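You operate a simulated robot arm through the tools that you are given. There is no shell and no other tool.

The job below is to be done with a simulated two-armed robot. You get a single attempt, and the scene is never put back.

## Task
Put one of the blue jars from the top of the pattern table on the front ledge of the tunnel. Fetch the blue filter from the middle shelf of the store rack and set it on the top of the store rack. Take the green bottle from the top of the intake box and put it on the filling bench. Take the lid off the teal tin on the top of the cool shelf and lay it down there. Fetch the green mask and set it on the grey shelf behind the drums. Take the white jug on the side shelf and put it away on the rig shelf. Put the grey strainer on top of the blue sponge. The order is free. Set down upright: blue jar, green bottle, green mask, white jug.

The check looks at the end state, three seconds after you hand in, the way a careful person would. Anything else that was tipped, shoved, dropped, spilled or broken makes it a failure. A push-on lid holds only when it is set on centred and level and pressed home; a screw cap is set on level and turned clockwise until tight.

## Robot
Two 7-joint arms with two-finger parallel grippers on one trunk, on a base that moves. Base frame: it is fixed to the floor where the robot stands at the start and does not move with it; the origin is under the middle of the robot, x ahead of it, y to its left, z up; the surface under the hand at the start is at about z = 0.86. Readings come in m, rad, newtons and seconds.
The left shoulder is at the start at [0.02, 0.17, 1.228], the right one opposite. With the tool pointing down near the work surface each hand reaches from about 0.12 to 0.66 m from the robot's upright axis, wherever it stands, measured 20 degrees to its own side. Places, roughly: blue filter (13x8x4 cm) [-0.2, -3.3, 0.9]; blue jar [0.5, 0, 1]; blue jar (6x6x8 cm) [0.3, 0, 0.9]; blue sponge (8x6x6 cm) [-9, -3.5, 0.8]; filling bench [-1.9, 3.8, 0.5]; front ledge of the tunnel [-2.4, 0.3, 1.4]; green bottle (7x7x22 cm) [-3.8, 2.5, 0.9]; green mask (5x5x8 cm) [-4.6, 2.7, 0.8]; grey shelf behind the drums (65x18 cm) [-1.12, 3.9, 0.64]; grey strainer (6x6x4 cm) [-10.6, -0.7, 0.9]; rig shelf [-7.9, 0.9, 0.3]; teal tin (8x8x8 cm) [-4.4, 2.5, 0.8]; top of the store rack [0, -3.2, 1.6]; white jug (15x11x14 cm) [-10.6, 0.1, 1]. Payload 3.8 kg a hand.
The tool frame of a hand sits at the grasp point between the pads (the TCP): z along the fingers, y along the line on which they close. The tips reach 0.03 m beyond it. The gripper opens to 0.11 m. The fingers are 0.02 m wide and 0.01 m thick; the gripper's body (0.048 by 0.112 m) begins 0.055 m behind the TCP.
Orientation is that of the tool frame in the base frame, as a unit quaternion [w, x, y, z]. With the fingers straight down and closing along the base's y, the tool's x points along the base's -x, its y along +y and its z along -z.

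## Interface
- The arms move only by the tool nudge_tool. It takes "left_deltas", "right_deltas" or both (then of equal length, played together; a hand with none holds still); each is a list of rows, each a list of 7 numbers: the shift along the tool's x, y, z in units of 40 mm (1.0 is 40 mm), then the turn, a rotation vector about the tool's x, y, z in units of 4 degrees (1.0 is 4 degrees), then the opening, from 0 (shut) to 1 (fully open). In form: [[x, y, z, ax, ay, az, claw], ...]. A call has 1 to 20 rows; each row shifts and turns the commanded pose from where the row before left it, along the tool's axes as they then stand. A call with a number of a shift or a turn outside -1 to 1 is refused whole. Each row takes 0.2 s and may step no farther than 0.05 m and 0.15 rad from the row before; otherwise, or with a gripper value out of range, the whole call is refused. Where a pose cannot be reached the arm comes as near as it can. A force on the tool above 40 N (or 10 N above the force at the start of the call, whichever is more), or a blocked arm, ends the call early, and 0.2 s more pass. The fingers move at their own pace (about 0.072 m/s each) and stop on an object; they squeeze with about 28 N. The grip force told is the motor's: it shows also when the fingers shut on nothing. Time passes only in rows, and 0.2 s behind the last, so rows that do not move let the fingers close. It gives the time, the measured TCP pose, the force on the tool (base axes), the opening and the grip force at its end, in the units of the frame above (readings bear some noise), with the torque about the TCP (base axes, N m) and any sound that the robot's microphone picked up.
- Cameras (640 x 400 px; columns grow to the right, rows downward): "scene" is now at [0.0957, -0.035, 1.3684]; the picture's right is [-0.40, -0.92, 0.00], its down [-0.61, 0.26, -0.75] and it looks along [0.69, -0.30, -0.66] (base axes); focal length 237 px, centre (320, 200). "left" rides on the left gripper at [0.072, -0.017, -0.103] in its tool frame; the picture's right is [0.23, 0.97, 0.00], its down [-0.76, 0.18, -0.62] and it looks along [-0.61, 0.14, 0.78] (tool axes); focal length 222 px, centre (320, 200). "right" rides on the right gripper at [0.072, 0.017, -0.103] in its tool frame; the picture's right is [-0.23, 0.97, 0.00], its down [-0.76, -0.18, -0.62] and it looks along [-0.61, -0.14, 0.78] (tool axes); focal length 222 px, centre (320, 200). There is no depth. A picture from a camera that has moved, and an enlarged one, comes with that camera's place and axes in the base frame and with its lens.
- snapshot(camera): a new picture of that camera. The clock stands still meanwhile.
- raise_lower(by): moves the trunk up (or, below 0, down) by that many m; the arms and the scene camera ride with it, the base frame stays. It gives what a move gives, with no picture.
- steer(legs): drives the robot by 1 to 6 legs, each [ahead, turn to the left] in m and rad, along the robot's own axes; the way and the turn of a leg run together, so that a leg with both is an arc; at most 1.5 m and 3.142 rad a leg. The arms and the cameras ride along, it lands a little off, and it stops where it bumps. It gives what a move gives.
- aim_head(pan, tilt): turns the head with the scene camera to pan (to the left, within 1.396 rad either way) and tilt (down, from -0.506 to 1.204), counted from straight ahead of the robot. It gives what a move gives.
- close_up(camera, box): a new picture of the part [left, top, right, bottom] of that camera's present view, enlarged. The clock stands still meanwhile.
- finish_job(): hands the job in; it is judged then, once.

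Places have to be worked out from the pictures, the camera data and where the tool is seen. Open the grippers and draw the arms clear of the work before you hand the job in, unless the task says otherwise.

The tools are called after "Emit:" as a command line: name --argument value ..., lists and objects as JSON in quotes. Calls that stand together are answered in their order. nudge_tool: Moves the arms, as the interface text tells. Its arguments: {"type":"object","properties":{"left_deltas":{"type":"array"},"right_deltas":{"type":"array"}},"required":[]} The other tools are called the same way: raise_lower (by) moves the trunk up or down; steer (legs) drives the base; aim_head (pan, tilt) turns the head that bears the scene camera; snapshot (camera) takes a picture; close_up (camera, box) takes an enlarged picture of a part of a camera's view; finish_job () hands the job in.

At the start:

```text
time: 0.0
left_position: [0.4221, -0.022, 1.1781]
left_orientation: [0.0, -0.001, 1.0, -0.001]
left_force: [0.2, 0.2, 0.2]
left_moment: [0.02, -0.01, -0.01]
left_finger_gap: 0.1098
left_grip_force: 0.0
right_position: [0.3707, -0.3147, 1.1941]
right_orientation: [0.0, 0.0, 1.0, 0.0]
right_force: [0.2, 0.0, -0.8]
right_moment: [-0.01, 0.04, 0.03]
right_finger_gap: 0.1102
right_grip_force: 0.0
trunk travel left (down, up): [-0.325, 0.245]
robot x, y, heading: [-0.0011, -0.0024, 0.0]
head pan, tilt (commanded): [-0.408, 0.723]
```

scene: 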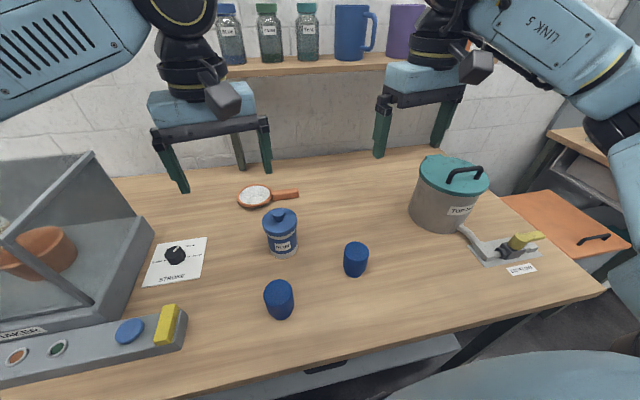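
right: 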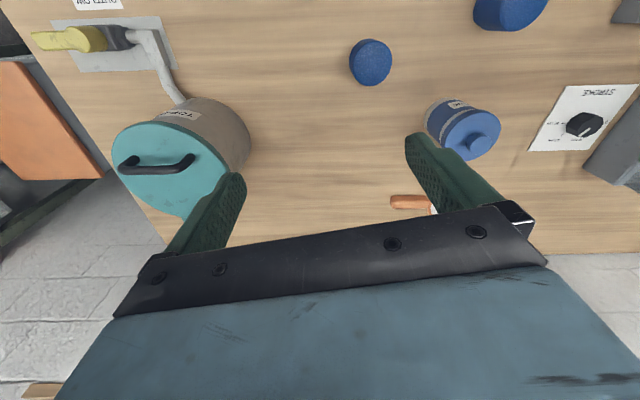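
left: 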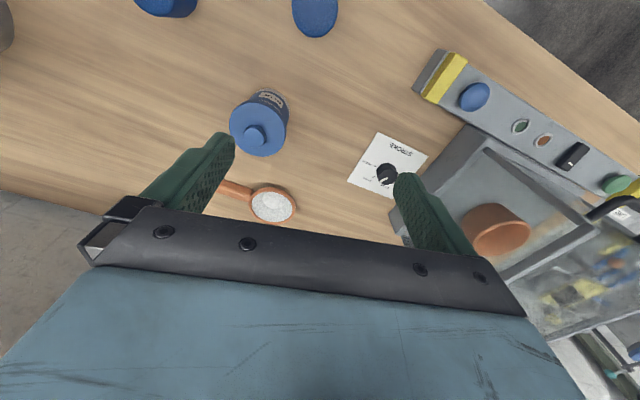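

I'll start by looking closely at the table in front of me to see which objects are blue jars.

Emit:
close_up --camera "scene" --box '[220, 170, 420, 330]'

Emit:
close_up --camera "scene" --box '[200, 0, 440, 150]'

Emit:
close_up --camera "scene" --box '[0, 140, 220, 400]'

```text
2.50 times, centred on (320, 250) of scene
camera zoom: at [0.0957, -0.035, 1.3684], right [-0.4, -0.92, 0.0], down [-0.61, 0.26, -0.75], along [0.69, -0.3, -0.66], focal length 593 px, centre (320, 75)
```

zoom: 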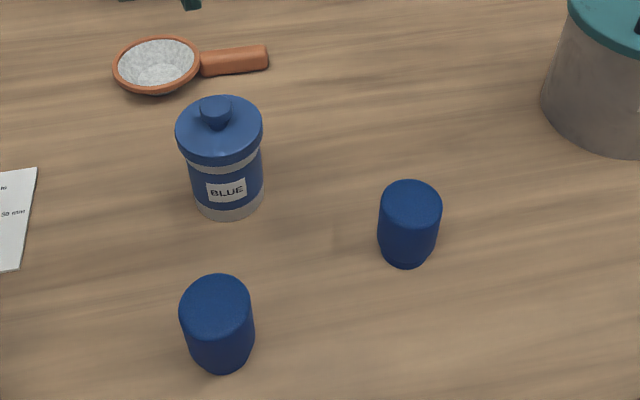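

```text
2.67 times, centred on (320, 75) of scene
camera zoom: at [0.0957, -0.035, 1.3684], right [-0.4, -0.92, 0.0], down [-0.61, 0.26, -0.75], along [0.69, -0.3, -0.66], focal length 632 px, centre (320, 533)
```

zoom: 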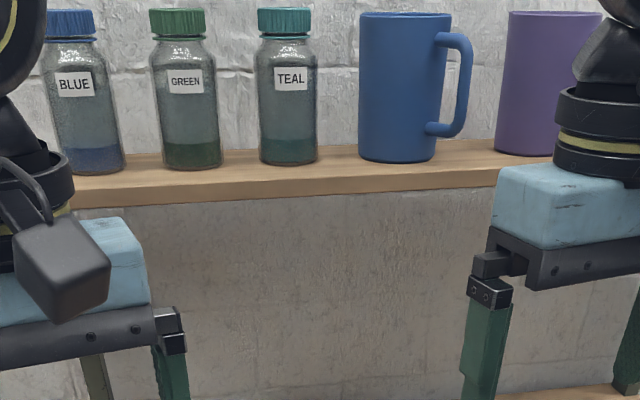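

```text
1.54 times, centred on (110, 270) of scene
camera zoom: at [0.0957, -0.035, 1.3684], right [-0.4, -0.92, 0.0], down [-0.61, 0.26, -0.75], along [0.69, -0.3, -0.66], focal length 365 px, centre (643, 92)
```

zoom: 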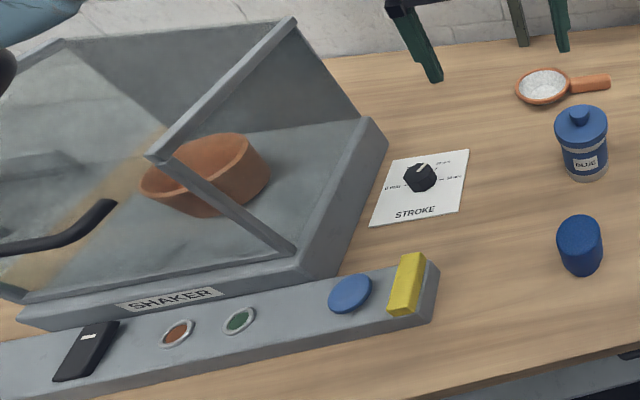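

The two plain blue cylinders (about [0.34,-0.05] and [0.36,-0.24]) look like the 6x6x8 jars; the labelled canister is different. I'll look around with the head to learn the room.

Emit:
aim_head --pan 1.39 --tilt 0.25

Emit:
snapshot --camera "scene"

Emit:
aim_head --pan -1.39 --tilt 0.25

Emit:
snapshot --camera "scene"

Emit:
aim_head --pan 0.0 --tilt 0.9

Emit:
snapshot --camera "scene"

```text
time: 1.8
left_position: [0.4223, -0.0213, 1.1789]
left_orientation: [0.0, -0.001, 1.0, 0.001]
left_force: [-1.2, 0.5, -0.8]
left_moment: [0.02, 0.01, 0.02]
left_finger_gap: 0.11
left_grip_force: 0.0
right_position: [0.3701, -0.3145, 1.1941]
right_orientation: [0.0, 0.0, 1.0, -0.001]
right_force: [-0.6, -0.2, 0.7]
right_moment: [-0.04, -0.01, -0.01]
right_finger_gap: 0.1101
right_grip_force: 0.1
trunk travel left (down, up): [-0.325, 0.245]
robot x, y, heading: [-0.001, 0.0025, -0.003]
head pan, tilt (commanded): [1.389, 0.25]
```

```text
taken
camera scene: at [0.0355, 0.0902, 1.4112], right [0.98, -0.18, 0.0], down [-0.04, -0.24, -0.97], along [0.18, 0.95, -0.25], focal length 237 px, centre (320, 200)
```

scene: 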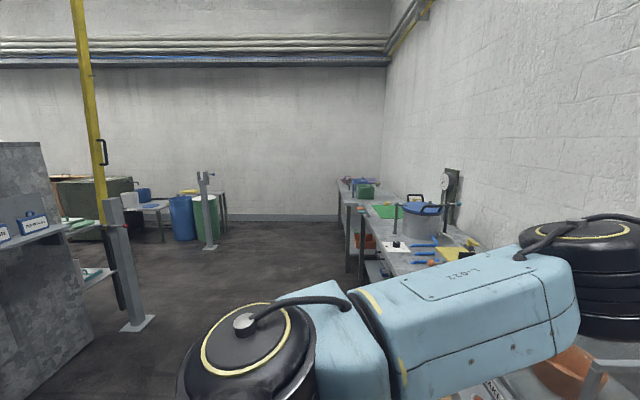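

```text
time: 4.2
left_position: [0.4205, -0.0224, 1.179]
left_orientation: [0.0, -0.001, 1.0, 0.001]
left_force: [0.5, 0.0, 0.2]
left_moment: [0.0, 0.0, 0.01]
left_finger_gap: 0.1099
left_grip_force: 0.0
right_position: [0.3708, -0.3156, 1.1951]
right_orientation: [0.0, 0.001, 1.0, 0.0]
right_force: [0.0, -0.1, 0.8]
right_moment: [0.01, 0.0, 0.01]
right_finger_gap: 0.1102
right_grip_force: 0.0
trunk travel left (down, up): [-0.325, 0.245]
robot x, y, heading: [-0.0025, -0.0001, 0.0]
head pan, tilt (commanded): [-1.389, 0.25]
```

```text
taken
camera scene: at [0.0355, -0.0934, 1.4112], right [-0.98, -0.18, 0.0], down [-0.04, 0.24, -0.97], along [0.18, -0.95, -0.25], focal length 237 px, centre (320, 200)
```

scene: 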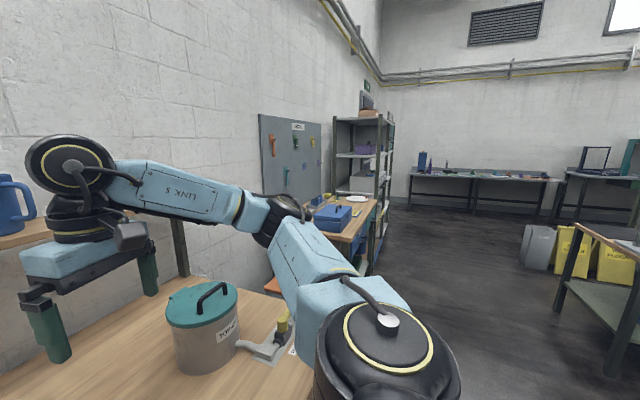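

```text
time: 5.8
left_position: [0.4209, -0.0225, 1.1794]
left_orientation: [0.0, -0.002, 1.0, 0.0]
left_force: [1.5, 0.4, -0.7]
left_moment: [0.02, -0.04, -0.01]
left_finger_gap: 0.1097
left_grip_force: 0.1
right_position: [0.3708, -0.3152, 1.1944]
right_orientation: [0.0, 0.001, 1.0, 0.0]
right_force: [0.3, 0.6, 0.2]
right_moment: [-0.04, 0.0, 0.01]
right_finger_gap: 0.11
right_grip_force: 0.0
trunk travel left (down, up): [-0.325, 0.245]
robot x, y, heading: [0.0012, -0.0008, -0.0]
head pan, tilt (commanded): [0.0, 0.901]
```

```text
taken
camera scene: at [0.0941, -0.0017, 1.3542], right [0.0, -1.0, 0.0], down [-0.78, 0.0, -0.62], along [0.62, 0.0, -0.78], focal length 237 px, centre (320, 200)
```

scene: 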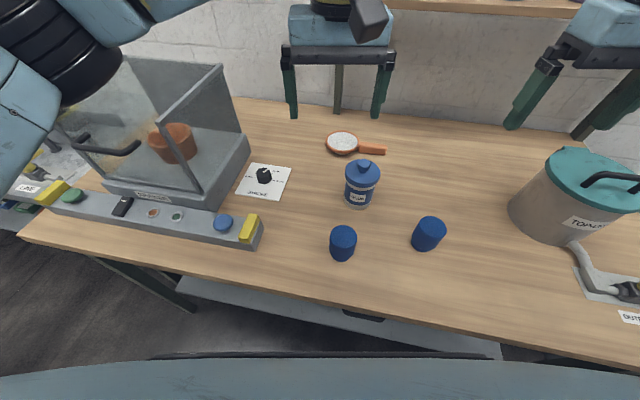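

Robot is close to the table edge (x≈0.23). I'll back up about 0.5 m slowly and look to both sides before turning around to survey the room.

Emit:
steer --legs '[[-0.5, 0.0]]'

Emit:
aim_head --pan 1.39 --tilt 0.35

Emit:
snapshot --camera "scene"

Emit:
aim_head --pan -1.39 --tilt 0.35

Emit:
snapshot --camera "scene"

```text
time: 8.7
left_position: [-0.0789, -0.0222, 1.179]
left_orientation: [0.001, -0.002, 1.0, 0.0]
left_force: [-0.3, -0.5, 0.3]
left_moment: [-0.01, -0.02, 0.0]
left_finger_gap: 0.1101
left_grip_force: 0.0
right_position: [-0.1298, -0.3139, 1.1936]
right_orientation: [0.0, -0.001, 1.0, 0.0]
right_force: [-0.8, 0.2, -0.2]
right_moment: [0.0, -0.03, -0.01]
right_finger_gap: 0.11
right_grip_force: 0.1
trunk travel left (down, up): [-0.325, 0.245]
robot x, y, heading: [-0.4988, 0.0005, 0.003]
head pan, tilt (commanded): [0.0, 0.901]
```

```text
time: 10.3
left_position: [-0.079, -0.021, 1.1789]
left_orientation: [-0.001, -0.001, 1.0, -0.001]
left_force: [-0.6, 0.1, 0.3]
left_moment: [0.03, 0.01, 0.01]
left_finger_gap: 0.1098
left_grip_force: 0.0
right_position: [-0.1294, -0.3139, 1.1944]
right_orientation: [0.001, -0.001, 1.0, 0.0]
right_force: [-0.3, -0.3, 0.8]
right_moment: [-0.03, -0.06, 0.02]
right_finger_gap: 0.1098
right_grip_force: 0.0
trunk travel left (down, up): [-0.325, 0.245]
robot x, y, heading: [-0.4963, -0.0, 0.0]
head pan, tilt (commanded): [1.389, 0.351]
```

```text
taken
camera scene: at [-0.4651, 0.0894, 1.4018], right [0.98, -0.18, 0.0], down [-0.06, -0.34, -0.94], along [0.17, 0.92, -0.34], focal length 237 px, centre (320, 200)
```

scene: 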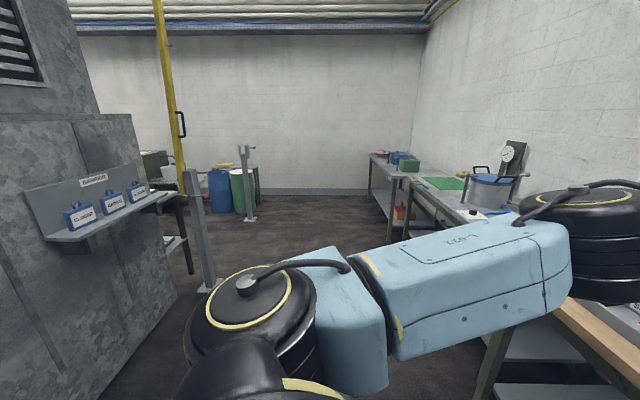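

```text
time: 12.7
left_position: [-0.0791, -0.0218, 1.1781]
left_orientation: [0.0, -0.002, 1.0, 0.0]
left_force: [-0.2, 0.2, 0.1]
left_moment: [0.0, 0.06, -0.03]
left_finger_gap: 0.1101
left_grip_force: 0.0
right_position: [-0.1278, -0.3139, 1.1952]
right_orientation: [0.0, 0.0, 1.0, 0.0]
right_force: [-1.4, 0.9, -0.3]
right_moment: [0.02, -0.01, -0.04]
right_finger_gap: 0.1098
right_grip_force: 0.0
trunk travel left (down, up): [-0.325, 0.245]
robot x, y, heading: [-0.496, -0.0027, 0.006]
head pan, tilt (commanded): [-1.389, 0.351]
```

```text
taken
camera scene: at [-0.4646, -0.0938, 1.4018], right [-0.98, -0.18, 0.0], down [-0.06, 0.34, -0.94], along [0.17, -0.92, -0.34], focal length 237 px, centre (320, 200)
```

scene: 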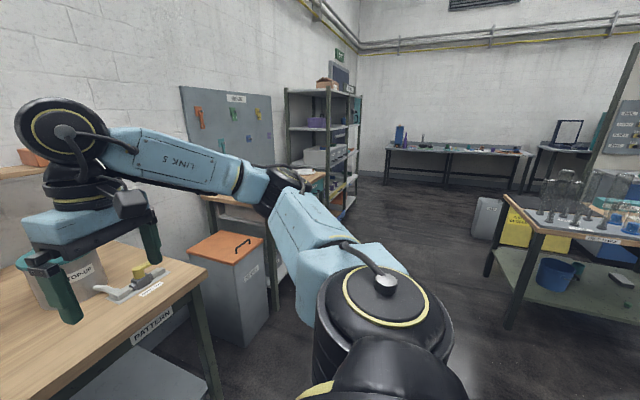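

The grey galvanised structure on the left-rear is probably the tunnel. I'll turn left in place in steps, with the arms staying within ~0.7 m of the axis, and look.

Emit:
close_up --camera "scene" --box '[440, 100, 640, 300]'

Emit:
steer --legs '[[0.0, 0.9]]'

Emit:
aim_head --pan 1.2 --tilt 0.2

Emit:
snapshot --camera "scene"

```text
2.00 times, centred on (540, 200) of scene
camera zoom: at [-0.4646, -0.0938, 1.4018], right [-0.98, -0.18, 0.0], down [-0.06, 0.34, -0.94], along [0.17, -0.92, -0.34], focal length 474 px, centre (-120, 200)
```

zoom: 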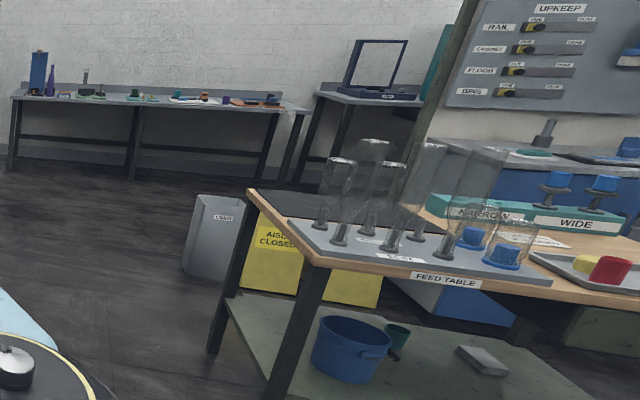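

```text
time: 15.4
left_position: [-0.2222, 0.3161, 1.179]
left_orientation: [0.0, -0.436, 0.9, 0.0]
left_force: [-0.2, -0.1, -0.2]
left_moment: [0.0, 0.03, 0.0]
left_finger_gap: 0.1103
left_grip_force: 0.1
right_position: [-0.0232, 0.0937, 1.1939]
right_orientation: [0.0, -0.435, 0.901, 0.0]
right_force: [-0.3, 0.2, -0.3]
right_moment: [-0.01, -0.01, 0.02]
right_finger_gap: 0.11
right_grip_force: 0.1
trunk travel left (down, up): [-0.325, 0.245]
robot x, y, heading: [-0.5012, -0.0017, 0.901]
head pan, tilt (commanded): [-1.389, 0.351]
```

```text
time: 17.8
left_position: [-0.2205, 0.3137, 1.1787]
left_orientation: [0.0, -0.435, 0.9, 0.0]
left_force: [-0.7, 0.3, 0.2]
left_moment: [-0.01, -0.02, -0.05]
left_finger_gap: 0.1098
left_grip_force: 0.0
right_position: [-0.024, 0.094, 1.1939]
right_orientation: [0.0, -0.434, 0.901, 0.0]
right_force: [0.5, -0.8, -0.1]
right_moment: [0.0, 0.0, 0.0]
right_finger_gap: 0.1102
right_grip_force: 0.0
trunk travel left (down, up): [-0.325, 0.245]
robot x, y, heading: [-0.5026, -0.0019, 0.903]
head pan, tilt (commanded): [1.201, 0.201]
```

```text
taken
camera scene: at [-0.5366, 0.0946, 1.4158], right [0.86, 0.5, 0.0], down [0.1, -0.17, -0.98], along [-0.49, 0.85, -0.2], focal length 237 px, centre (320, 200)
```

scene: 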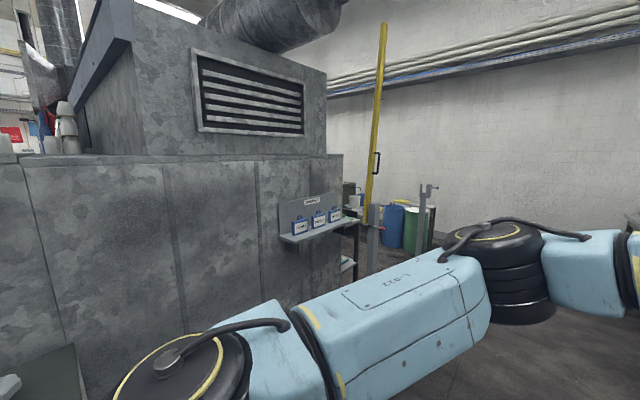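

The big grey structure with the exhaust is the tunnel; a ledge on its left end holds some items. I'll keep turning left to see it.

Emit:
steer --legs '[[0.0, 0.9]]'

Emit:
aim_head --pan 0.9 --tilt 0.2

Emit:
snapshot --camera "scene"

Emit:
aim_head --pan 1.39 --tilt 0.3

Emit:
snapshot --camera "scene"

```text
time: 20.5
left_position: [-0.5727, 0.4153, 1.1788]
left_orientation: [0.0, 0.782, -0.623, 0.0]
left_force: [-0.3, -0.6, -0.4]
left_moment: [0.01, 0.0, 0.01]
left_finger_gap: 0.1101
left_grip_force: 0.0
right_position: [-0.2767, 0.4317, 1.1943]
right_orientation: [0.0, 0.782, -0.623, 0.0]
right_force: [-0.3, -0.1, 0.5]
right_moment: [0.01, -0.03, -0.03]
right_finger_gap: 0.1099
right_grip_force: 0.1
trunk travel left (down, up): [-0.325, 0.245]
robot x, y, heading: [-0.5, 0.0005, 1.802]
head pan, tilt (commanded): [1.201, 0.201]
```

```text
time: 21.3
left_position: [-0.5733, 0.4151, 1.1788]
left_orientation: [0.0, 0.783, -0.622, -0.001]
left_force: [0.6, 0.1, 0.1]
left_moment: [0.02, 0.0, -0.03]
left_finger_gap: 0.11
left_grip_force: 0.0
right_position: [-0.2769, 0.4312, 1.1951]
right_orientation: [0.0, 0.782, -0.623, -0.001]
right_force: [-0.2, 0.6, -0.9]
right_moment: [0.01, 0.03, 0.0]
right_finger_gap: 0.1101
right_grip_force: 0.0
trunk travel left (down, up): [-0.325, 0.245]
robot x, y, heading: [-0.5002, -0.0044, 1.794]
head pan, tilt (commanded): [0.901, 0.201]
```

```text
taken
camera scene: at [-0.5915, 0.0583, 1.4158], right [0.43, 0.9, 0.0], down [0.18, -0.09, -0.98], along [-0.88, 0.42, -0.2], focal length 237 px, centre (320, 200)
```

scene: 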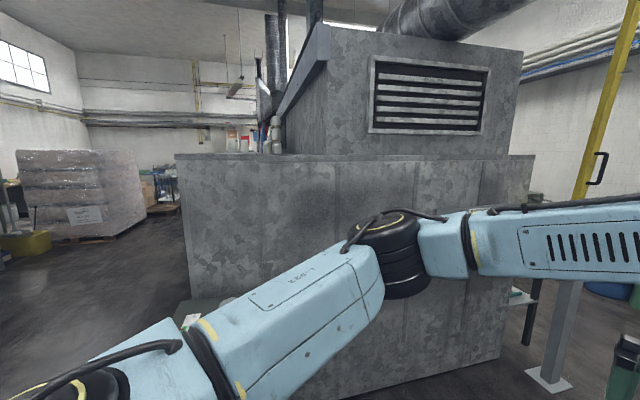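

```text
time: 22.2
left_position: [-0.5731, 0.4148, 1.1785]
left_orientation: [0.0, 0.782, -0.623, 0.0]
left_force: [1.1, 0.1, -0.2]
left_moment: [0.02, -0.03, 0.01]
left_finger_gap: 0.11
left_grip_force: 0.0
right_position: [-0.2763, 0.4308, 1.1936]
right_orientation: [0.001, 0.782, -0.623, 0.001]
right_force: [1.1, -0.3, -0.1]
right_moment: [0.02, 0.0, -0.02]
right_finger_gap: 0.1098
right_grip_force: 0.0
trunk travel left (down, up): [-0.325, 0.245]
robot x, y, heading: [-0.4993, -0.0056, 1.794]
head pan, tilt (commanded): [1.389, 0.3]
```

```text
taken
camera scene: at [-0.6007, 0.0142, 1.4065], right [-0.04, 1.0, 0.0], down [0.3, 0.01, -0.96], along [-0.95, -0.04, -0.3], focal length 237 px, centre (320, 200)
```

scene: 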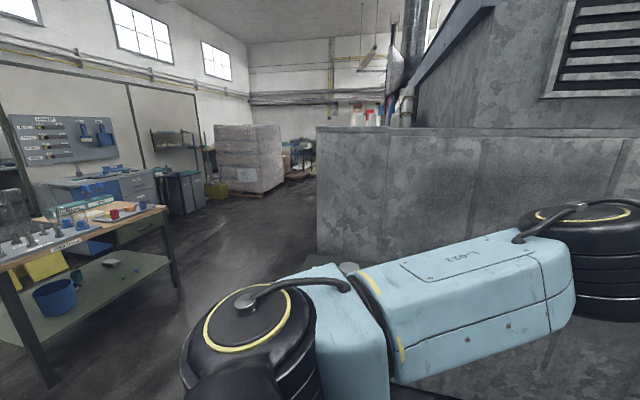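

The tunnel's lower body top (z≈1.40, in front of the hood) is the front ledge; its face runs diagonally from about [-3.0,-0.2] to [-1.3,1.8]. Now I go back to the pattern table to fetch a jar.

Emit:
steer --legs '[[0.0, -1.8], [0.48, 0.0]]'

Emit:
aim_head --pan 0.0 --tilt 0.9

Emit:
snapshot --camera "scene"

Emit:
snapshot --camera "left"

```text
time: 29.3
left_position: [0.4023, 0.0013, 1.1787]
left_orientation: [0.001, -0.014, 1.0, 0.001]
left_force: [0.8, -0.2, 0.9]
left_moment: [0.0, -0.02, 0.02]
left_finger_gap: 0.1099
left_grip_force: 0.0
right_position: [0.3603, -0.292, 1.1947]
right_orientation: [0.0, -0.014, 1.0, -0.001]
right_force: [0.4, 0.3, 0.0]
right_moment: [-0.01, -0.01, 0.05]
right_finger_gap: 0.11
right_grip_force: 0.1
trunk travel left (down, up): [-0.325, 0.245]
robot x, y, heading: [-0.0183, 0.0144, 0.024]
head pan, tilt (commanded): [1.389, 0.3]
```

```text
time: 30.8
left_position: [0.4026, 0.002, 1.1788]
left_orientation: [-0.001, -0.014, 1.0, 0.0]
left_force: [-0.4, -0.1, -0.1]
left_moment: [0.02, 0.02, -0.01]
left_finger_gap: 0.1099
left_grip_force: 0.0
right_position: [0.3599, -0.2923, 1.1946]
right_orientation: [-0.001, -0.014, 1.0, 0.0]
right_force: [-0.6, -0.4, 0.4]
right_moment: [-0.01, 0.01, 0.0]
right_finger_gap: 0.1099
right_grip_force: 0.0
trunk travel left (down, up): [-0.325, 0.245]
robot x, y, heading: [-0.0222, 0.018, 0.03]
head pan, tilt (commanded): [0.0, 0.901]
```

```text
taken
camera scene: at [0.0753, 0.0136, 1.3542], right [0.03, -1.0, 0.0], down [-0.78, -0.02, -0.62], along [0.62, 0.02, -0.78], focal length 237 px, centre (320, 200)
```

scene: 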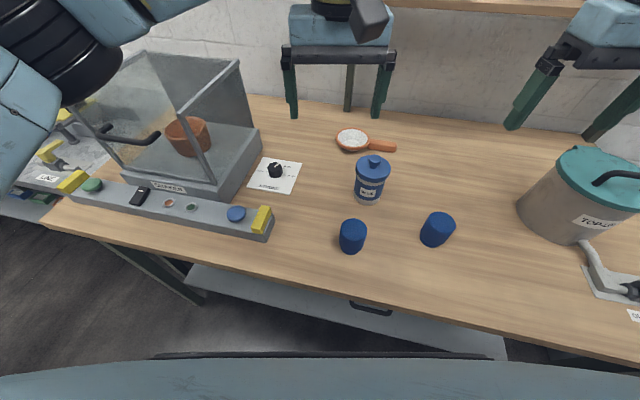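

```text
taken
camera left: at [0.3302, -0.0163, 1.2824], right [-0.26, 0.97, 0.0], down [0.76, 0.2, 0.62], along [0.6, 0.16, -0.78], focal length 222 px, centre (320, 200)
```

left: 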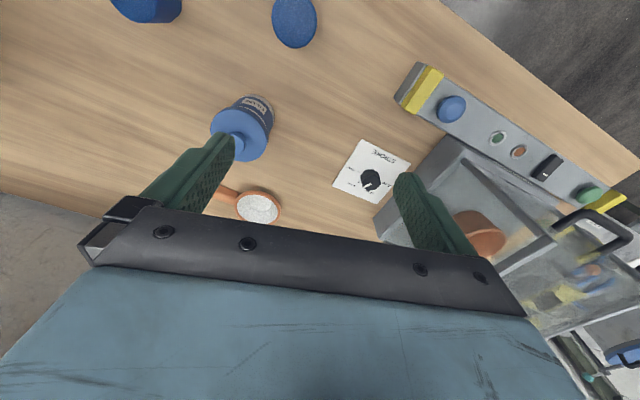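

Jar A is at about [0.337,-0.047], top z≈0.94 by both cameras. I move the left hand above it and descend part way, then check.

Emit:
nudge_tool --left_deltas '[[0.835, -0.585, 0, 0, 0, 0, 1], [0.835, -0.585, 0, 0, 0, 0, 1], [0, 0, 1, 0, 0, 0, 1], [0, 0, 1, 0, 0, 0, 1], [0, 0, 1, 0, 0, 0, 1], [0, 0, 1, 0, 0, 0, 1], [0, 0, 0, 0, 0, 0, 1]]'

Emit:
snapshot --camera "left"

Emit:
snapshot --camera "scene"

```text
time: 32.4
left_position: [0.3362, -0.0457, 1.0175]
left_orientation: [0.0, -0.014, 1.0, 0.0]
left_force: [-0.3, 0.3, -0.1]
left_moment: [-0.01, 0.0, 0.01]
left_finger_gap: 0.1102
left_grip_force: 0.1
right_position: [0.3618, -0.2923, 1.1945]
right_orientation: [-0.001, -0.015, 1.0, 0.0]
right_force: [-0.1, 0.0, -0.6]
right_moment: [0.0, 0.0, -0.01]
right_finger_gap: 0.1098
right_grip_force: 0.0
trunk travel left (down, up): [-0.325, 0.245]
robot x, y, heading: [-0.0172, 0.0137, 0.022]
head pan, tilt (commanded): [0.0, 0.901]
```

```text
taken
camera left: at [0.2647, -0.0637, 1.1214], right [-0.26, 0.97, 0.0], down [0.76, 0.2, 0.62], along [0.6, 0.16, -0.78], focal length 222 px, centre (320, 200)
```

left: 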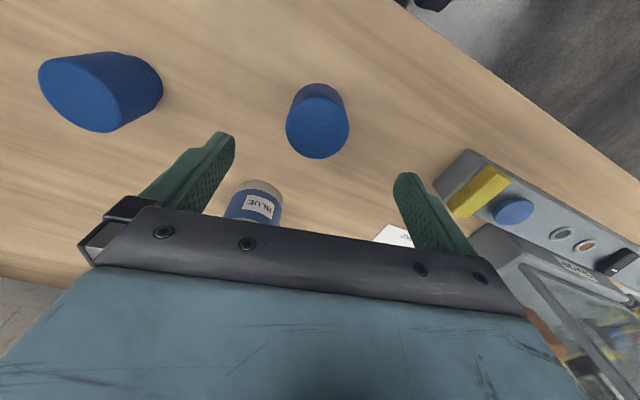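

```text
taken
camera scene: at [0.0753, 0.0135, 1.3543], right [0.03, -1.0, 0.0], down [-0.78, -0.02, -0.62], along [0.62, 0.02, -0.78], focal length 237 px, centre (320, 200)
```

scene: 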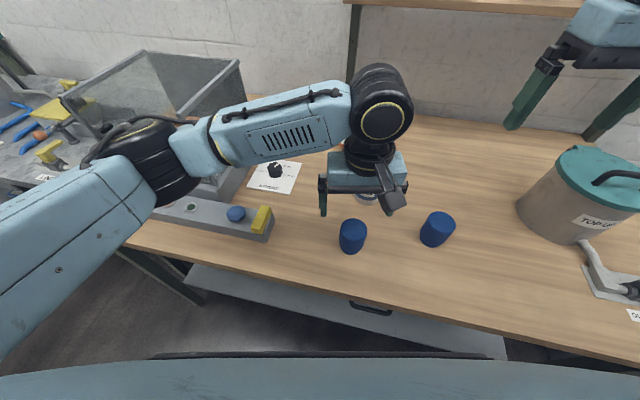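

The jar top centre reads about [0.330,-0.048], within a few mm of the hand. I nudge 6 mm, descend to z≈0.902 and close.

Emit:
nudge_tool --left_deltas '[[0.12, -0.05, 0.7, 0, 0, 0, 1], [0, 0, 0.8, 0, 0, 0, 1], [0, 0, 0.8, 0, 0, 0, 1], [0, 0, 0.58, 0, 0, 0, 1], [0, 0, 0, 0, 0, 0, 0], [0, 0, 0, 0, 0, 0, 0], [0, 0, 0, 0, 0, 0, 0], [0, 0, 0, 0, 0, 0, 0]]'

Emit:
snapshot --camera "left"

```text
time: 34.2
left_position: [0.3322, -0.05, 0.9034]
left_orientation: [0.0, -0.014, 1.0, 0.0]
left_force: [0.2, -1.4, 1.1]
left_moment: [-0.06, -0.02, 0.03]
left_finger_gap: 0.0554
left_grip_force: 28.1
right_position: [0.3611, -0.2926, 1.1955]
right_orientation: [0.0, -0.014, 1.0, 0.0]
right_force: [0.1, 0.6, 0.8]
right_moment: [-0.01, 0.02, 0.01]
right_finger_gap: 0.1102
right_grip_force: 0.1
trunk travel left (down, up): [-0.325, 0.245]
robot x, y, heading: [-0.0186, 0.0127, 0.025]
head pan, tilt (commanded): [0.0, 0.901]
```

```text
taken
camera left: at [0.2602, -0.0671, 1.0067], right [-0.26, 0.97, 0.0], down [0.76, 0.2, 0.62], along [0.6, 0.16, -0.78], focal length 222 px, centre (320, 200)
```

left: 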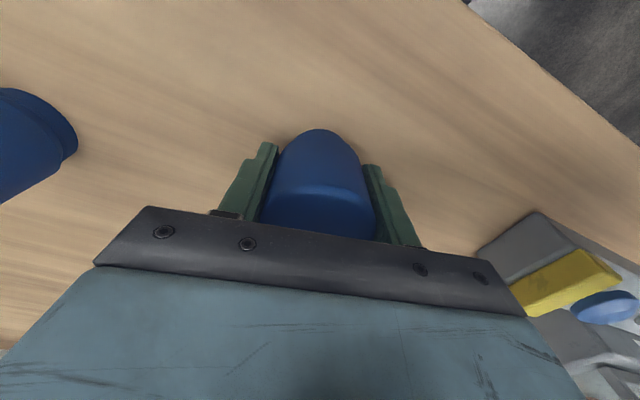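

Held: gap 0.055 m, grip 28 N. I lift it 0.25 m and then back away from the table.

Emit:
nudge_tool --left_deltas '[[0, 0, -0.5, 0, 0, 0, 0], [0, 0, -1, 0, 0, 0, 0], [0, 0, -1, 0, 0, 0, 0], [0, 0, -1, 0, 0, 0, 0], [0, 0, -1, 0, 0, 0, 0], [0, 0, -1, 0, 0, 0, 0], [0, 0, -1, 0, 0, 0, 0]]'

Emit:
steer --legs '[[-0.5, 0.0]]'

Emit:
snapshot --camera "left"

```text
time: 35.8
left_position: [0.3333, -0.0498, 1.1644]
left_orientation: [-0.001, -0.015, 1.0, -0.001]
left_force: [1.1, -1.1, -2.3]
left_moment: [0.01, -0.01, -0.02]
left_finger_gap: 0.0554
left_grip_force: 27.9
right_position: [0.3597, -0.2925, 1.1941]
right_orientation: [0.0, -0.014, 1.0, 0.0]
right_force: [-0.6, -0.5, 0.0]
right_moment: [0.0, 0.01, 0.01]
right_finger_gap: 0.1099
right_grip_force: 0.0
trunk travel left (down, up): [-0.325, 0.245]
robot x, y, heading: [-0.0188, 0.0135, 0.024]
head pan, tilt (commanded): [0.0, 0.901]
```

```text
time: 38.8
left_position: [-0.1646, -0.0642, 1.1633]
left_orientation: [0.0, -0.008, 1.0, 0.001]
left_force: [-0.2, -0.2, -1.8]
left_moment: [0.0, 0.01, -0.02]
left_finger_gap: 0.0551
left_grip_force: 27.7
right_position: [-0.1409, -0.3072, 1.1945]
right_orientation: [0.0, -0.008, 1.0, -0.001]
right_force: [-0.1, -0.2, 0.5]
right_moment: [-0.01, 0.01, -0.01]
right_finger_gap: 0.1101
right_grip_force: 0.1
trunk travel left (down, up): [-0.325, 0.245]
robot x, y, heading: [-0.513, 0.0006, 0.017]
head pan, tilt (commanded): [0.0, 0.901]
```

```text
taken
camera left: at [-0.2366, -0.0816, 1.2676], right [-0.24, 0.97, 0.0], down [0.76, 0.19, 0.62], along [0.6, 0.15, -0.78], focal length 222 px, centre (320, 200)
```

left: 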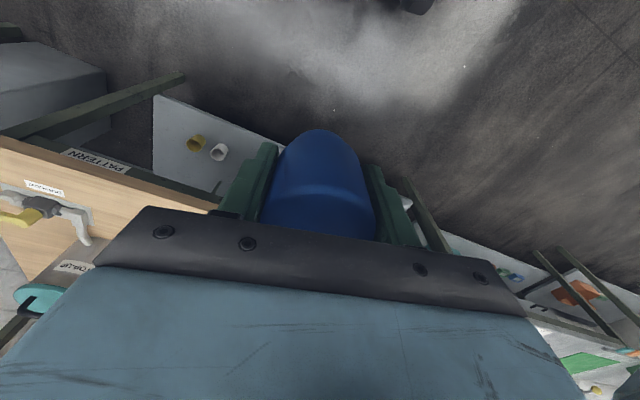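

The jar is firm in the left hand. I turn around and drive to about [-1.5,0.1], facing the tunnel front.

Emit:
steer --legs '[[0.0, 1.5], [0.0, 1.5], [0.95, 0.0], [0.0, -0.6]]'

Emit:
raise_lower --by 0.24

Emit:
aim_head --pan 0.0 --tilt 0.35

Emit:
snapshot --camera "scene"

```text
time: 48.1
left_position: [-1.0041, 0.1039, 1.1647]
left_orientation: [0.001, 1.0, -0.032, 0.001]
left_force: [1.1, 0.2, -1.9]
left_moment: [0.0, 0.01, 0.04]
left_finger_gap: 0.055
left_grip_force: 27.7
right_position: [-1.0057, 0.3491, 1.194]
right_orientation: [0.0, 0.999, -0.033, 0.0]
right_force: [0.2, -0.5, 0.7]
right_moment: [0.02, 0.0, 0.01]
right_finger_gap: 0.1101
right_grip_force: 0.0
trunk travel left (down, up): [-0.325, 0.245]
robot x, y, heading: [-0.6605, 0.0135, 3.071]
head pan, tilt (commanded): [0.0, 0.901]
stopped in leg 3: the robot was blocked; the commanded pose is now the measured one
```

```text
time: 50.6
left_position: [-1.0067, 0.1043, 1.4027]
left_orientation: [0.001, 1.0, -0.031, 0.0]
left_force: [-0.2, -0.5, -1.3]
left_moment: [-0.03, 0.01, 0.01]
left_finger_gap: 0.0552
left_grip_force: 28.0
right_position: [-1.0081, 0.3495, 1.4341]
right_orientation: [0.0, 0.999, -0.034, 0.001]
right_force: [0.5, -0.3, -0.2]
right_moment: [0.0, -0.01, -0.02]
right_finger_gap: 0.11
right_grip_force: 0.1
trunk travel left (down, up): [-0.565, 0.005]
robot x, y, heading: [-0.6576, 0.0122, 3.071]
head pan, tilt (commanded): [0.0, 0.901]
```

```text
time: 51.6
left_position: [-1.0063, 0.1045, 1.4034]
left_orientation: [0.0, 1.0, -0.031, 0.001]
left_force: [-0.8, 0.2, -1.2]
left_moment: [-0.02, -0.02, 0.01]
left_finger_gap: 0.0549
left_grip_force: 28.1
right_position: [-1.0081, 0.3497, 1.4327]
right_orientation: [0.0, 0.999, -0.033, 0.0]
right_force: [-0.3, 0.2, -0.5]
right_moment: [0.02, 0.05, -0.01]
right_finger_gap: 0.1099
right_grip_force: 0.1
trunk travel left (down, up): [-0.565, 0.005]
robot x, y, heading: [-0.6599, 0.0107, 3.078]
head pan, tilt (commanded): [0.0, 0.351]
```

```text
taken
camera scene: at [-0.7764, 0.0165, 1.6417], right [0.07, 1.0, 0.0], down [0.34, -0.02, -0.94], along [-0.94, 0.06, -0.34], focal length 237 px, centre (320, 200)
```

scene: 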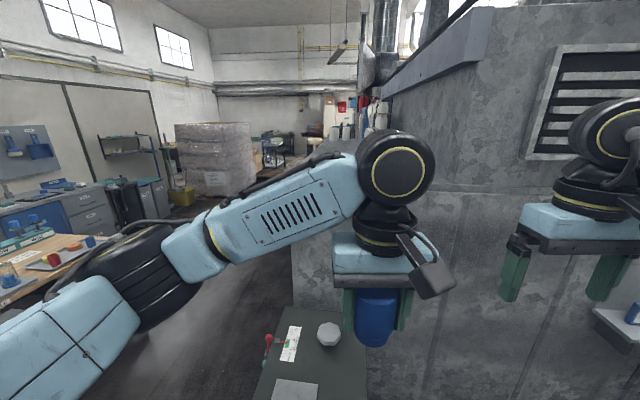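

The base was blocked: there is a low dark-topped thing in front of me that I had not seen. I'll look down at it before moving.

Emit:
aim_head --pan 0.0 --tilt 0.9

Emit:
snapshot --camera "scene"

Emit:
snapshot --camera "right"

```text
time: 52.5
left_position: [-1.0055, 0.1047, 1.4037]
left_orientation: [0.001, 1.0, -0.031, 0.001]
left_force: [-0.1, 0.1, -2.3]
left_moment: [-0.02, 0.02, 0.01]
left_finger_gap: 0.0553
left_grip_force: 27.6
right_position: [-1.0086, 0.3487, 1.4345]
right_orientation: [0.0, 0.999, -0.033, 0.001]
right_force: [0.5, -0.7, 0.2]
right_moment: [0.01, -0.04, -0.02]
right_finger_gap: 0.11
right_grip_force: 0.0
trunk travel left (down, up): [-0.565, 0.005]
robot x, y, heading: [-0.657, 0.0064, 3.073]
head pan, tilt (commanded): [0.0, 0.901]
```

```text
taken
camera scene: at [-0.7588, 0.0153, 1.5943], right [0.07, 1.0, 0.0], down [0.78, -0.05, -0.62], along [-0.62, 0.04, -0.78], focal length 237 px, centre (320, 200)
```

scene: 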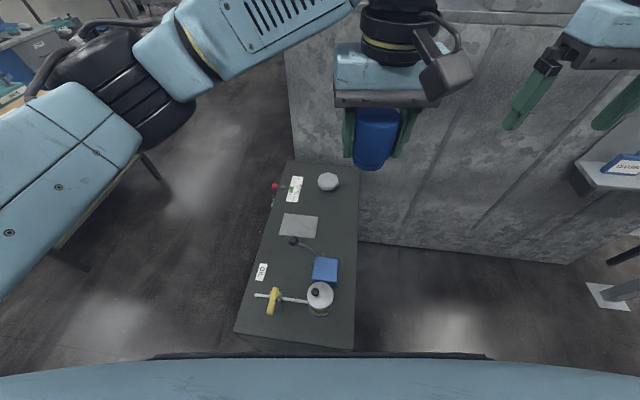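

```text
taken
camera right: at [-0.9379, 0.327, 1.5381], right [-0.29, -0.96, 0.0], down [-0.75, 0.23, 0.62], along [-0.59, 0.18, -0.78], focal length 222 px, centre (320, 200)
```

right: 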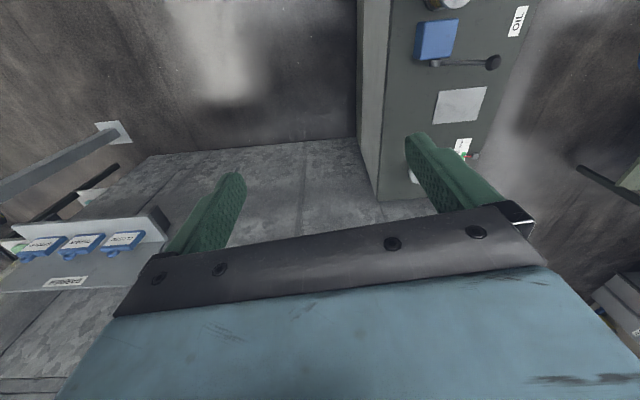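

The obstacle is a fixed cabinet (top z≈0.74) standing against the tunnel side; nothing on it moved. The front ledge lies on the tunnel's -y side, so I back off, go around via y≈-0.65 and look down the aisle.

Emit:
steer --legs '[[-0.22, 0.0], [0.0, 1.64], [0.68, 0.0], [0.0, -1.57]]'

Emit:
aim_head --pan 0.0 --tilt 0.45

Emit:
snapshot --camera "scene"

```text
time: 65.4
left_position: [-0.7898, -0.6113, 1.4032]
left_orientation: [0.001, 1.0, 0.006, 0.001]
left_force: [0.3, 0.9, -2.0]
left_moment: [-0.03, -0.03, 0.05]
left_finger_gap: 0.0551
left_grip_force: 28.1
right_position: [-0.8094, -0.3691, 1.4326]
right_orientation: [-0.001, 1.0, 0.004, 0.001]
right_force: [0.0, 0.1, 0.7]
right_moment: [0.02, -0.02, -0.01]
right_finger_gap: 0.1101
right_grip_force: 0.0
trunk travel left (down, up): [-0.565, 0.005]
robot x, y, heading: [-0.4408, -0.683, -3.132]
head pan, tilt (commanded): [0.0, 0.901]
```

```text
time: 66.3
left_position: [-0.7902, -0.6116, 1.4037]
left_orientation: [0.0, 1.0, 0.006, 0.001]
left_force: [-0.3, -0.7, -1.5]
left_moment: [0.01, -0.04, -0.01]
left_finger_gap: 0.0551
left_grip_force: 28.3
right_position: [-0.8101, -0.3682, 1.434]
right_orientation: [0.0, 1.0, 0.004, 0.001]
right_force: [1.4, 0.3, 0.1]
right_moment: [-0.02, -0.02, -0.01]
right_finger_gap: 0.1101
right_grip_force: 0.1
trunk travel left (down, up): [-0.565, 0.005]
robot x, y, heading: [-0.434, -0.682, -3.136]
head pan, tilt (commanded): [0.0, 0.45]
```

```text
taken
camera scene: at [-0.5527, -0.6825, 1.6325], right [-0.01, 1.0, 0.0], down [0.44, 0.0, -0.9], along [-0.9, 0.0, -0.44], focal length 237 px, centre (320, 200)
```

scene: 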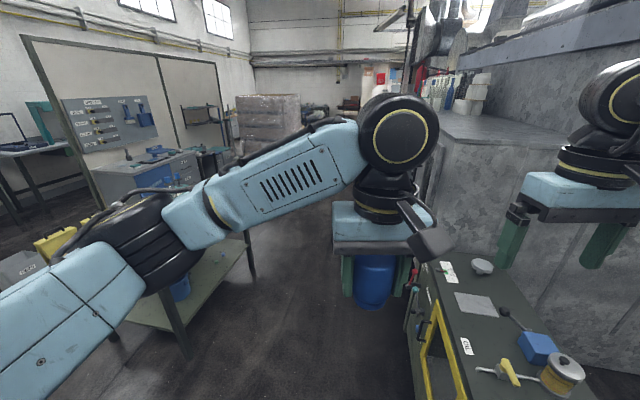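

The ledge on the tunnel front is visible and its near part is empty; the aisle is clear at y≈-0.68. I drive ahead 1.7 m and turn to face the ledge.

Emit:
steer --legs '[[1.5, 0.0], [0.25, 0.0], [0.0, -1.77]]'

Emit:
aim_head --pan 0.0 --tilt 0.5

Emit:
snapshot --camera "scene"

```text
time: 79.3
left_position: [-2.0209, -0.3456, 1.4022]
left_orientation: [-0.002, -0.627, 0.779, 0.0]
left_force: [0.8, 1.1, -3.1]
left_moment: [-0.02, 0.01, -0.01]
left_finger_gap: 0.0551
left_grip_force: 27.9
right_position: [-1.7799, -0.3803, 1.4329]
right_orientation: [-0.001, -0.625, 0.781, 0.0]
right_force: [-0.4, -0.2, -0.3]
right_moment: [-0.04, -0.01, -0.02]
right_finger_gap: 0.1098
right_grip_force: 0.1
trunk travel left (down, up): [-0.565, 0.005]
robot x, y, heading: [-2.1688, -0.6725, 1.35]
head pan, tilt (commanded): [0.0, 0.45]
```

```text
time: 80.0
left_position: [-2.0206, -0.3444, 1.4034]
left_orientation: [-0.001, -0.627, 0.779, -0.001]
left_force: [-0.1, -0.2, -1.8]
left_moment: [-0.03, -0.01, 0.01]
left_finger_gap: 0.0551
left_grip_force: 28.3
right_position: [-1.7793, -0.3798, 1.4341]
right_orientation: [-0.001, -0.624, 0.781, -0.001]
right_force: [0.2, 0.2, -0.7]
right_moment: [-0.01, 0.02, 0.0]
right_finger_gap: 0.1098
right_grip_force: 0.0
trunk travel left (down, up): [-0.565, 0.005]
robot x, y, heading: [-2.1697, -0.673, 1.344]
head pan, tilt (commanded): [0.0, 0.499]
```

```text
taken
camera scene: at [-2.1456, -0.5653, 1.6281], right [0.98, -0.22, 0.0], down [-0.11, -0.47, -0.88], along [0.19, 0.86, -0.48], focal length 237 px, centre (320, 200)
```

scene: 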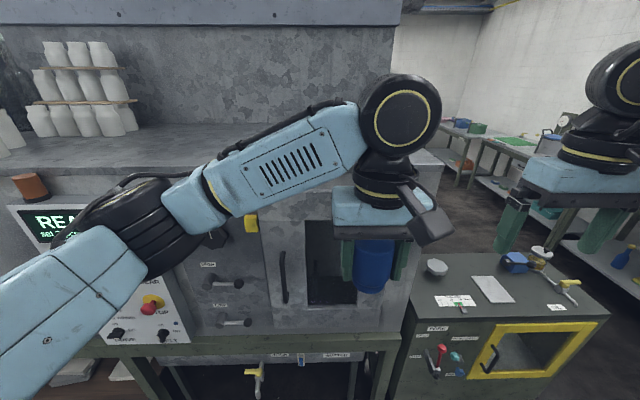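

The ledge is ahead: flat grey top with stacked white bottles at its left part and free space on the right. Let me zoom on it to find its edges.

Emit:
close_up --camera "scene" --box '[100, 80, 460, 260]'

Emit:
aim_head --pan 0.35 --tilt 0.8

Emit:
snapshot --camera "scene"

Emit:
snapshot --camera "left"

```text
1.78 times, centred on (280, 170) of scene
camera zoom: at [-2.1456, -0.5653, 1.6281], right [0.98, -0.22, 0.0], down [-0.11, -0.47, -0.88], along [0.19, 0.86, -0.48], focal length 421 px, centre (391, 253)
```

zoom: 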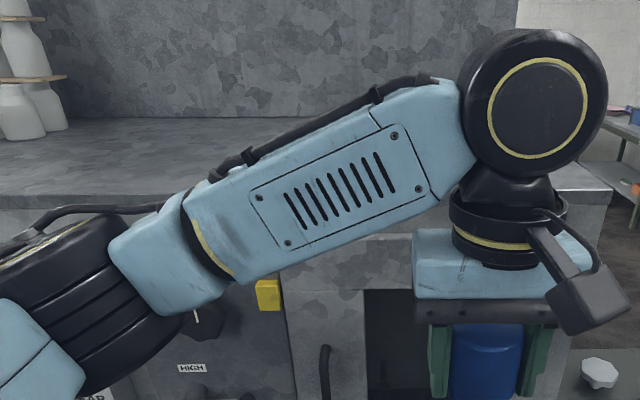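

```text
time: 80.8
left_position: [-2.0213, -0.3448, 1.4034]
left_orientation: [-0.001, -0.627, 0.779, 0.0]
left_force: [-0.2, -0.2, -2.1]
left_moment: [0.03, 0.0, -0.02]
left_finger_gap: 0.0548
left_grip_force: 28.2
right_position: [-1.78, -0.3801, 1.4341]
right_orientation: [0.0, -0.624, 0.781, -0.001]
right_force: [-0.2, -0.4, 0.2]
right_moment: [-0.01, -0.01, -0.01]
right_finger_gap: 0.1101
right_grip_force: 0.0
trunk travel left (down, up): [-0.565, 0.005]
robot x, y, heading: [-2.1705, -0.6743, 1.346]
head pan, tilt (commanded): [0.351, 0.799]
```

```text
taken
camera scene: at [-2.176, -0.574, 1.6022], right [0.99, 0.13, 0.0], down [0.09, -0.71, -0.7], along [-0.09, 0.69, -0.72], focal length 237 px, centre (320, 200)
```

scene: 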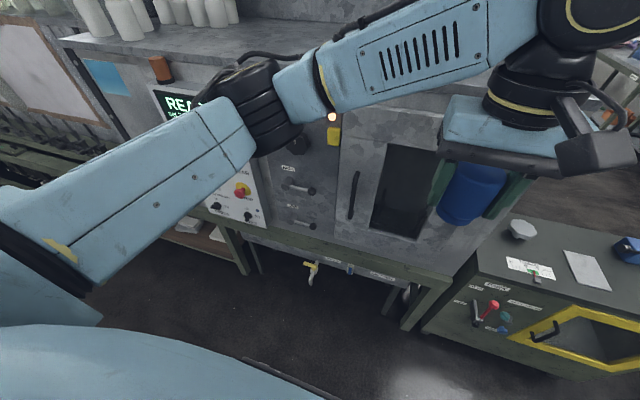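

```text
taken
camera left: at [-2.0209, -0.4188, 1.5068], right [-1.0, -0.01, 0.0], down [-0.01, 0.78, 0.62], along [-0.01, 0.62, -0.78], focal length 222 px, centre (320, 200)
```

left: 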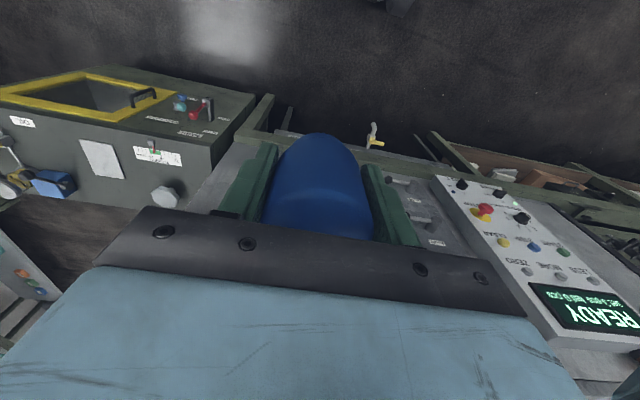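

Edge line of the ledge runs from about [-1.68,-0.03] to [-2.58,0.13] at z≈1.40, depth ~0.6 m. I raise the left hand with the jar, pull the right hand back and up, then drive 0.30 m closer.

Emit:
nudge_tool --left_deltas '[[0, 0, -0.8, 0, 0, 0, 0], [0, 0, -0.8, 0, 0, 0, 0], [0, 0, -0.8, 0, 0, 0, 0], [0, 0, -0.8, 0, 0, 0, 0]]' --right_deltas '[[0.8, 0, -0.7, 0, 0, 0, 1], [0.8, 0, -0.7, 0, 0, 0, 1], [0.8, 0, -0.7, 0, 0, 0, 1], [0.8, 0, -0.7, 0, 0, 0, 1]]'

Emit:
steer --legs '[[0.28, 0.0]]'

Emit:
aim_head --pan 0.0 --tilt 0.6

Emit:
snapshot --camera "scene"

Emit:
snapshot --camera "left"

```text
time: 81.8
left_position: [-2.0229, -0.3471, 1.5323]
left_orientation: [-0.001, -0.626, 0.779, 0.001]
left_force: [-0.9, -0.5, -2.4]
left_moment: [0.02, 0.01, 0.0]
left_finger_gap: 0.0549
left_grip_force: 27.9
right_position: [-1.8094, -0.5096, 1.5463]
right_orientation: [-0.001, -0.624, 0.781, 0.0]
right_force: [0.1, 0.2, -0.1]
right_moment: [0.03, 0.01, 0.0]
right_finger_gap: 0.1101
right_grip_force: 0.1
trunk travel left (down, up): [-0.565, 0.005]
robot x, y, heading: [-2.1628, -0.6722, 1.347]
head pan, tilt (commanded): [0.351, 0.799]
```

```text
time: 83.7
left_position: [-1.9652, -0.0792, 1.5304]
left_orientation: [-0.001, -0.628, 0.778, 0.0]
left_force: [-0.4, -0.9, -2.5]
left_moment: [-0.02, 0.0, -0.03]
left_finger_gap: 0.0548
left_grip_force: 27.8
right_position: [-1.7483, -0.2398, 1.5449]
right_orientation: [-0.001, -0.626, 0.78, -0.001]
right_force: [0.1, -0.2, 0.2]
right_moment: [-0.03, -0.01, -0.04]
right_finger_gap: 0.1098
right_grip_force: 0.2
trunk travel left (down, up): [-0.565, 0.005]
robot x, y, heading: [-2.1078, -0.4087, 1.355]
head pan, tilt (commanded): [0.351, 0.799]
```

```text
time: 84.5
left_position: [-1.9641, -0.0773, 1.5305]
left_orientation: [-0.002, -0.629, 0.778, 0.0]
left_force: [-0.6, 0.3, -2.3]
left_moment: [0.0, -0.01, 0.0]
left_finger_gap: 0.0551
left_grip_force: 27.6
right_position: [-1.7497, -0.2396, 1.5455]
right_orientation: [0.0, -0.627, 0.779, -0.001]
right_force: [-0.2, 0.6, -0.1]
right_moment: [0.01, 0.02, -0.02]
right_finger_gap: 0.1102
right_grip_force: 0.2
trunk travel left (down, up): [-0.565, 0.005]
robot x, y, heading: [-2.1092, -0.4098, 1.353]
head pan, tilt (commanded): [0.0, 0.6]
```

```text
taken
camera scene: at [-2.0872, -0.3017, 1.619], right [0.98, -0.22, 0.0], down [-0.12, -0.55, -0.82], along [0.18, 0.81, -0.57], focal length 237 px, centre (320, 200)
```

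scene: 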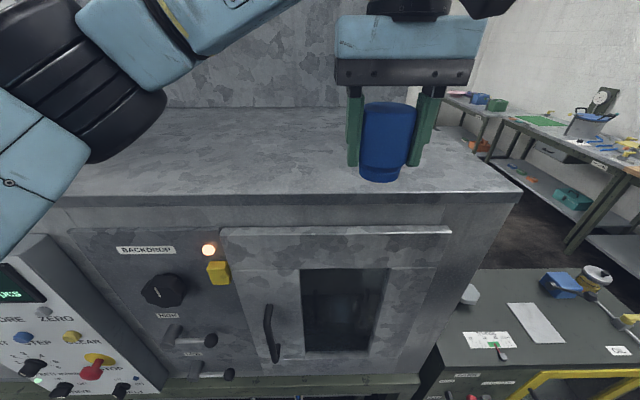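

```text
taken
camera left: at [-1.9639, -0.1516, 1.6343], right [-1.0, -0.02, 0.0], down [-0.01, 0.78, 0.62], along [-0.01, 0.62, -0.78], focal length 222 px, centre (320, 200)
```

left: 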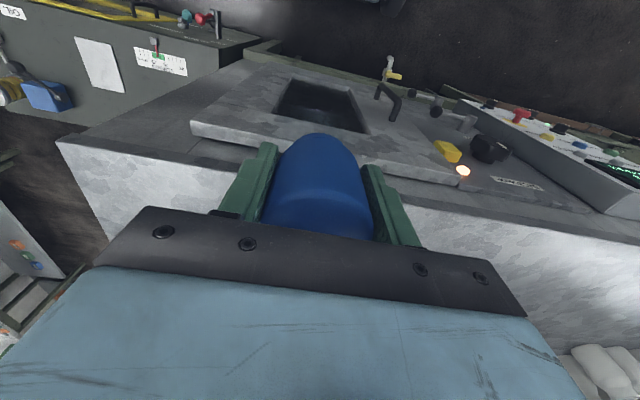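

The ledge edge is at about y≈0.003 at x≈-1.93, hood 0.6 m behind. I extend the hand 0.20 m forward and 0.10 m left over the ledge, then lower part way.

Emit:
nudge_tool --left_deltas '[[-1, 0.5, 0, 0, 0, 0, 0], [-1, 0.5, 0, 0, 0, 0, 0], [-1, 0.5, 0, 0, 0, 0, 0], [-1, 0.5, 0, 0, 0, 0, 0], [-1, 0.5, 0, 0, 0, 0, 0], [0, 0, 0.5, 0, 0, 0, 0], [0, 0, 0.5, 0, 0, 0, 0], [0, 0, 0.5, 0, 0, 0, 0]]'

Emit:
snapshot --camera "scene"

```text
time: 86.3
left_position: [-2.0185, 0.1377, 1.4697]
left_orientation: [-0.002, -0.629, 0.778, 0.0]
left_force: [0.4, -0.7, -2.5]
left_moment: [-0.02, 0.0, 0.0]
left_finger_gap: 0.055
left_grip_force: 27.7
right_position: [-1.7483, -0.2377, 1.5462]
right_orientation: [0.0, -0.627, 0.779, -0.001]
right_force: [-0.1, 0.7, -0.8]
right_moment: [-0.01, 0.04, -0.02]
right_finger_gap: 0.1098
right_grip_force: 0.1
trunk travel left (down, up): [-0.565, 0.005]
robot x, y, heading: [-2.1082, -0.4068, 1.353]
head pan, tilt (commanded): [0.0, 0.6]
```

```text
taken
camera scene: at [-2.0861, -0.3018, 1.619], right [0.98, -0.22, 0.0], down [-0.12, -0.55, -0.82], along [0.18, 0.81, -0.57], focal length 237 px, centre (320, 200)
```

scene: 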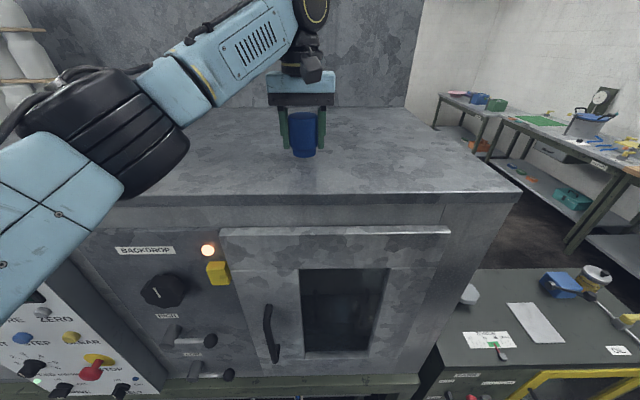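

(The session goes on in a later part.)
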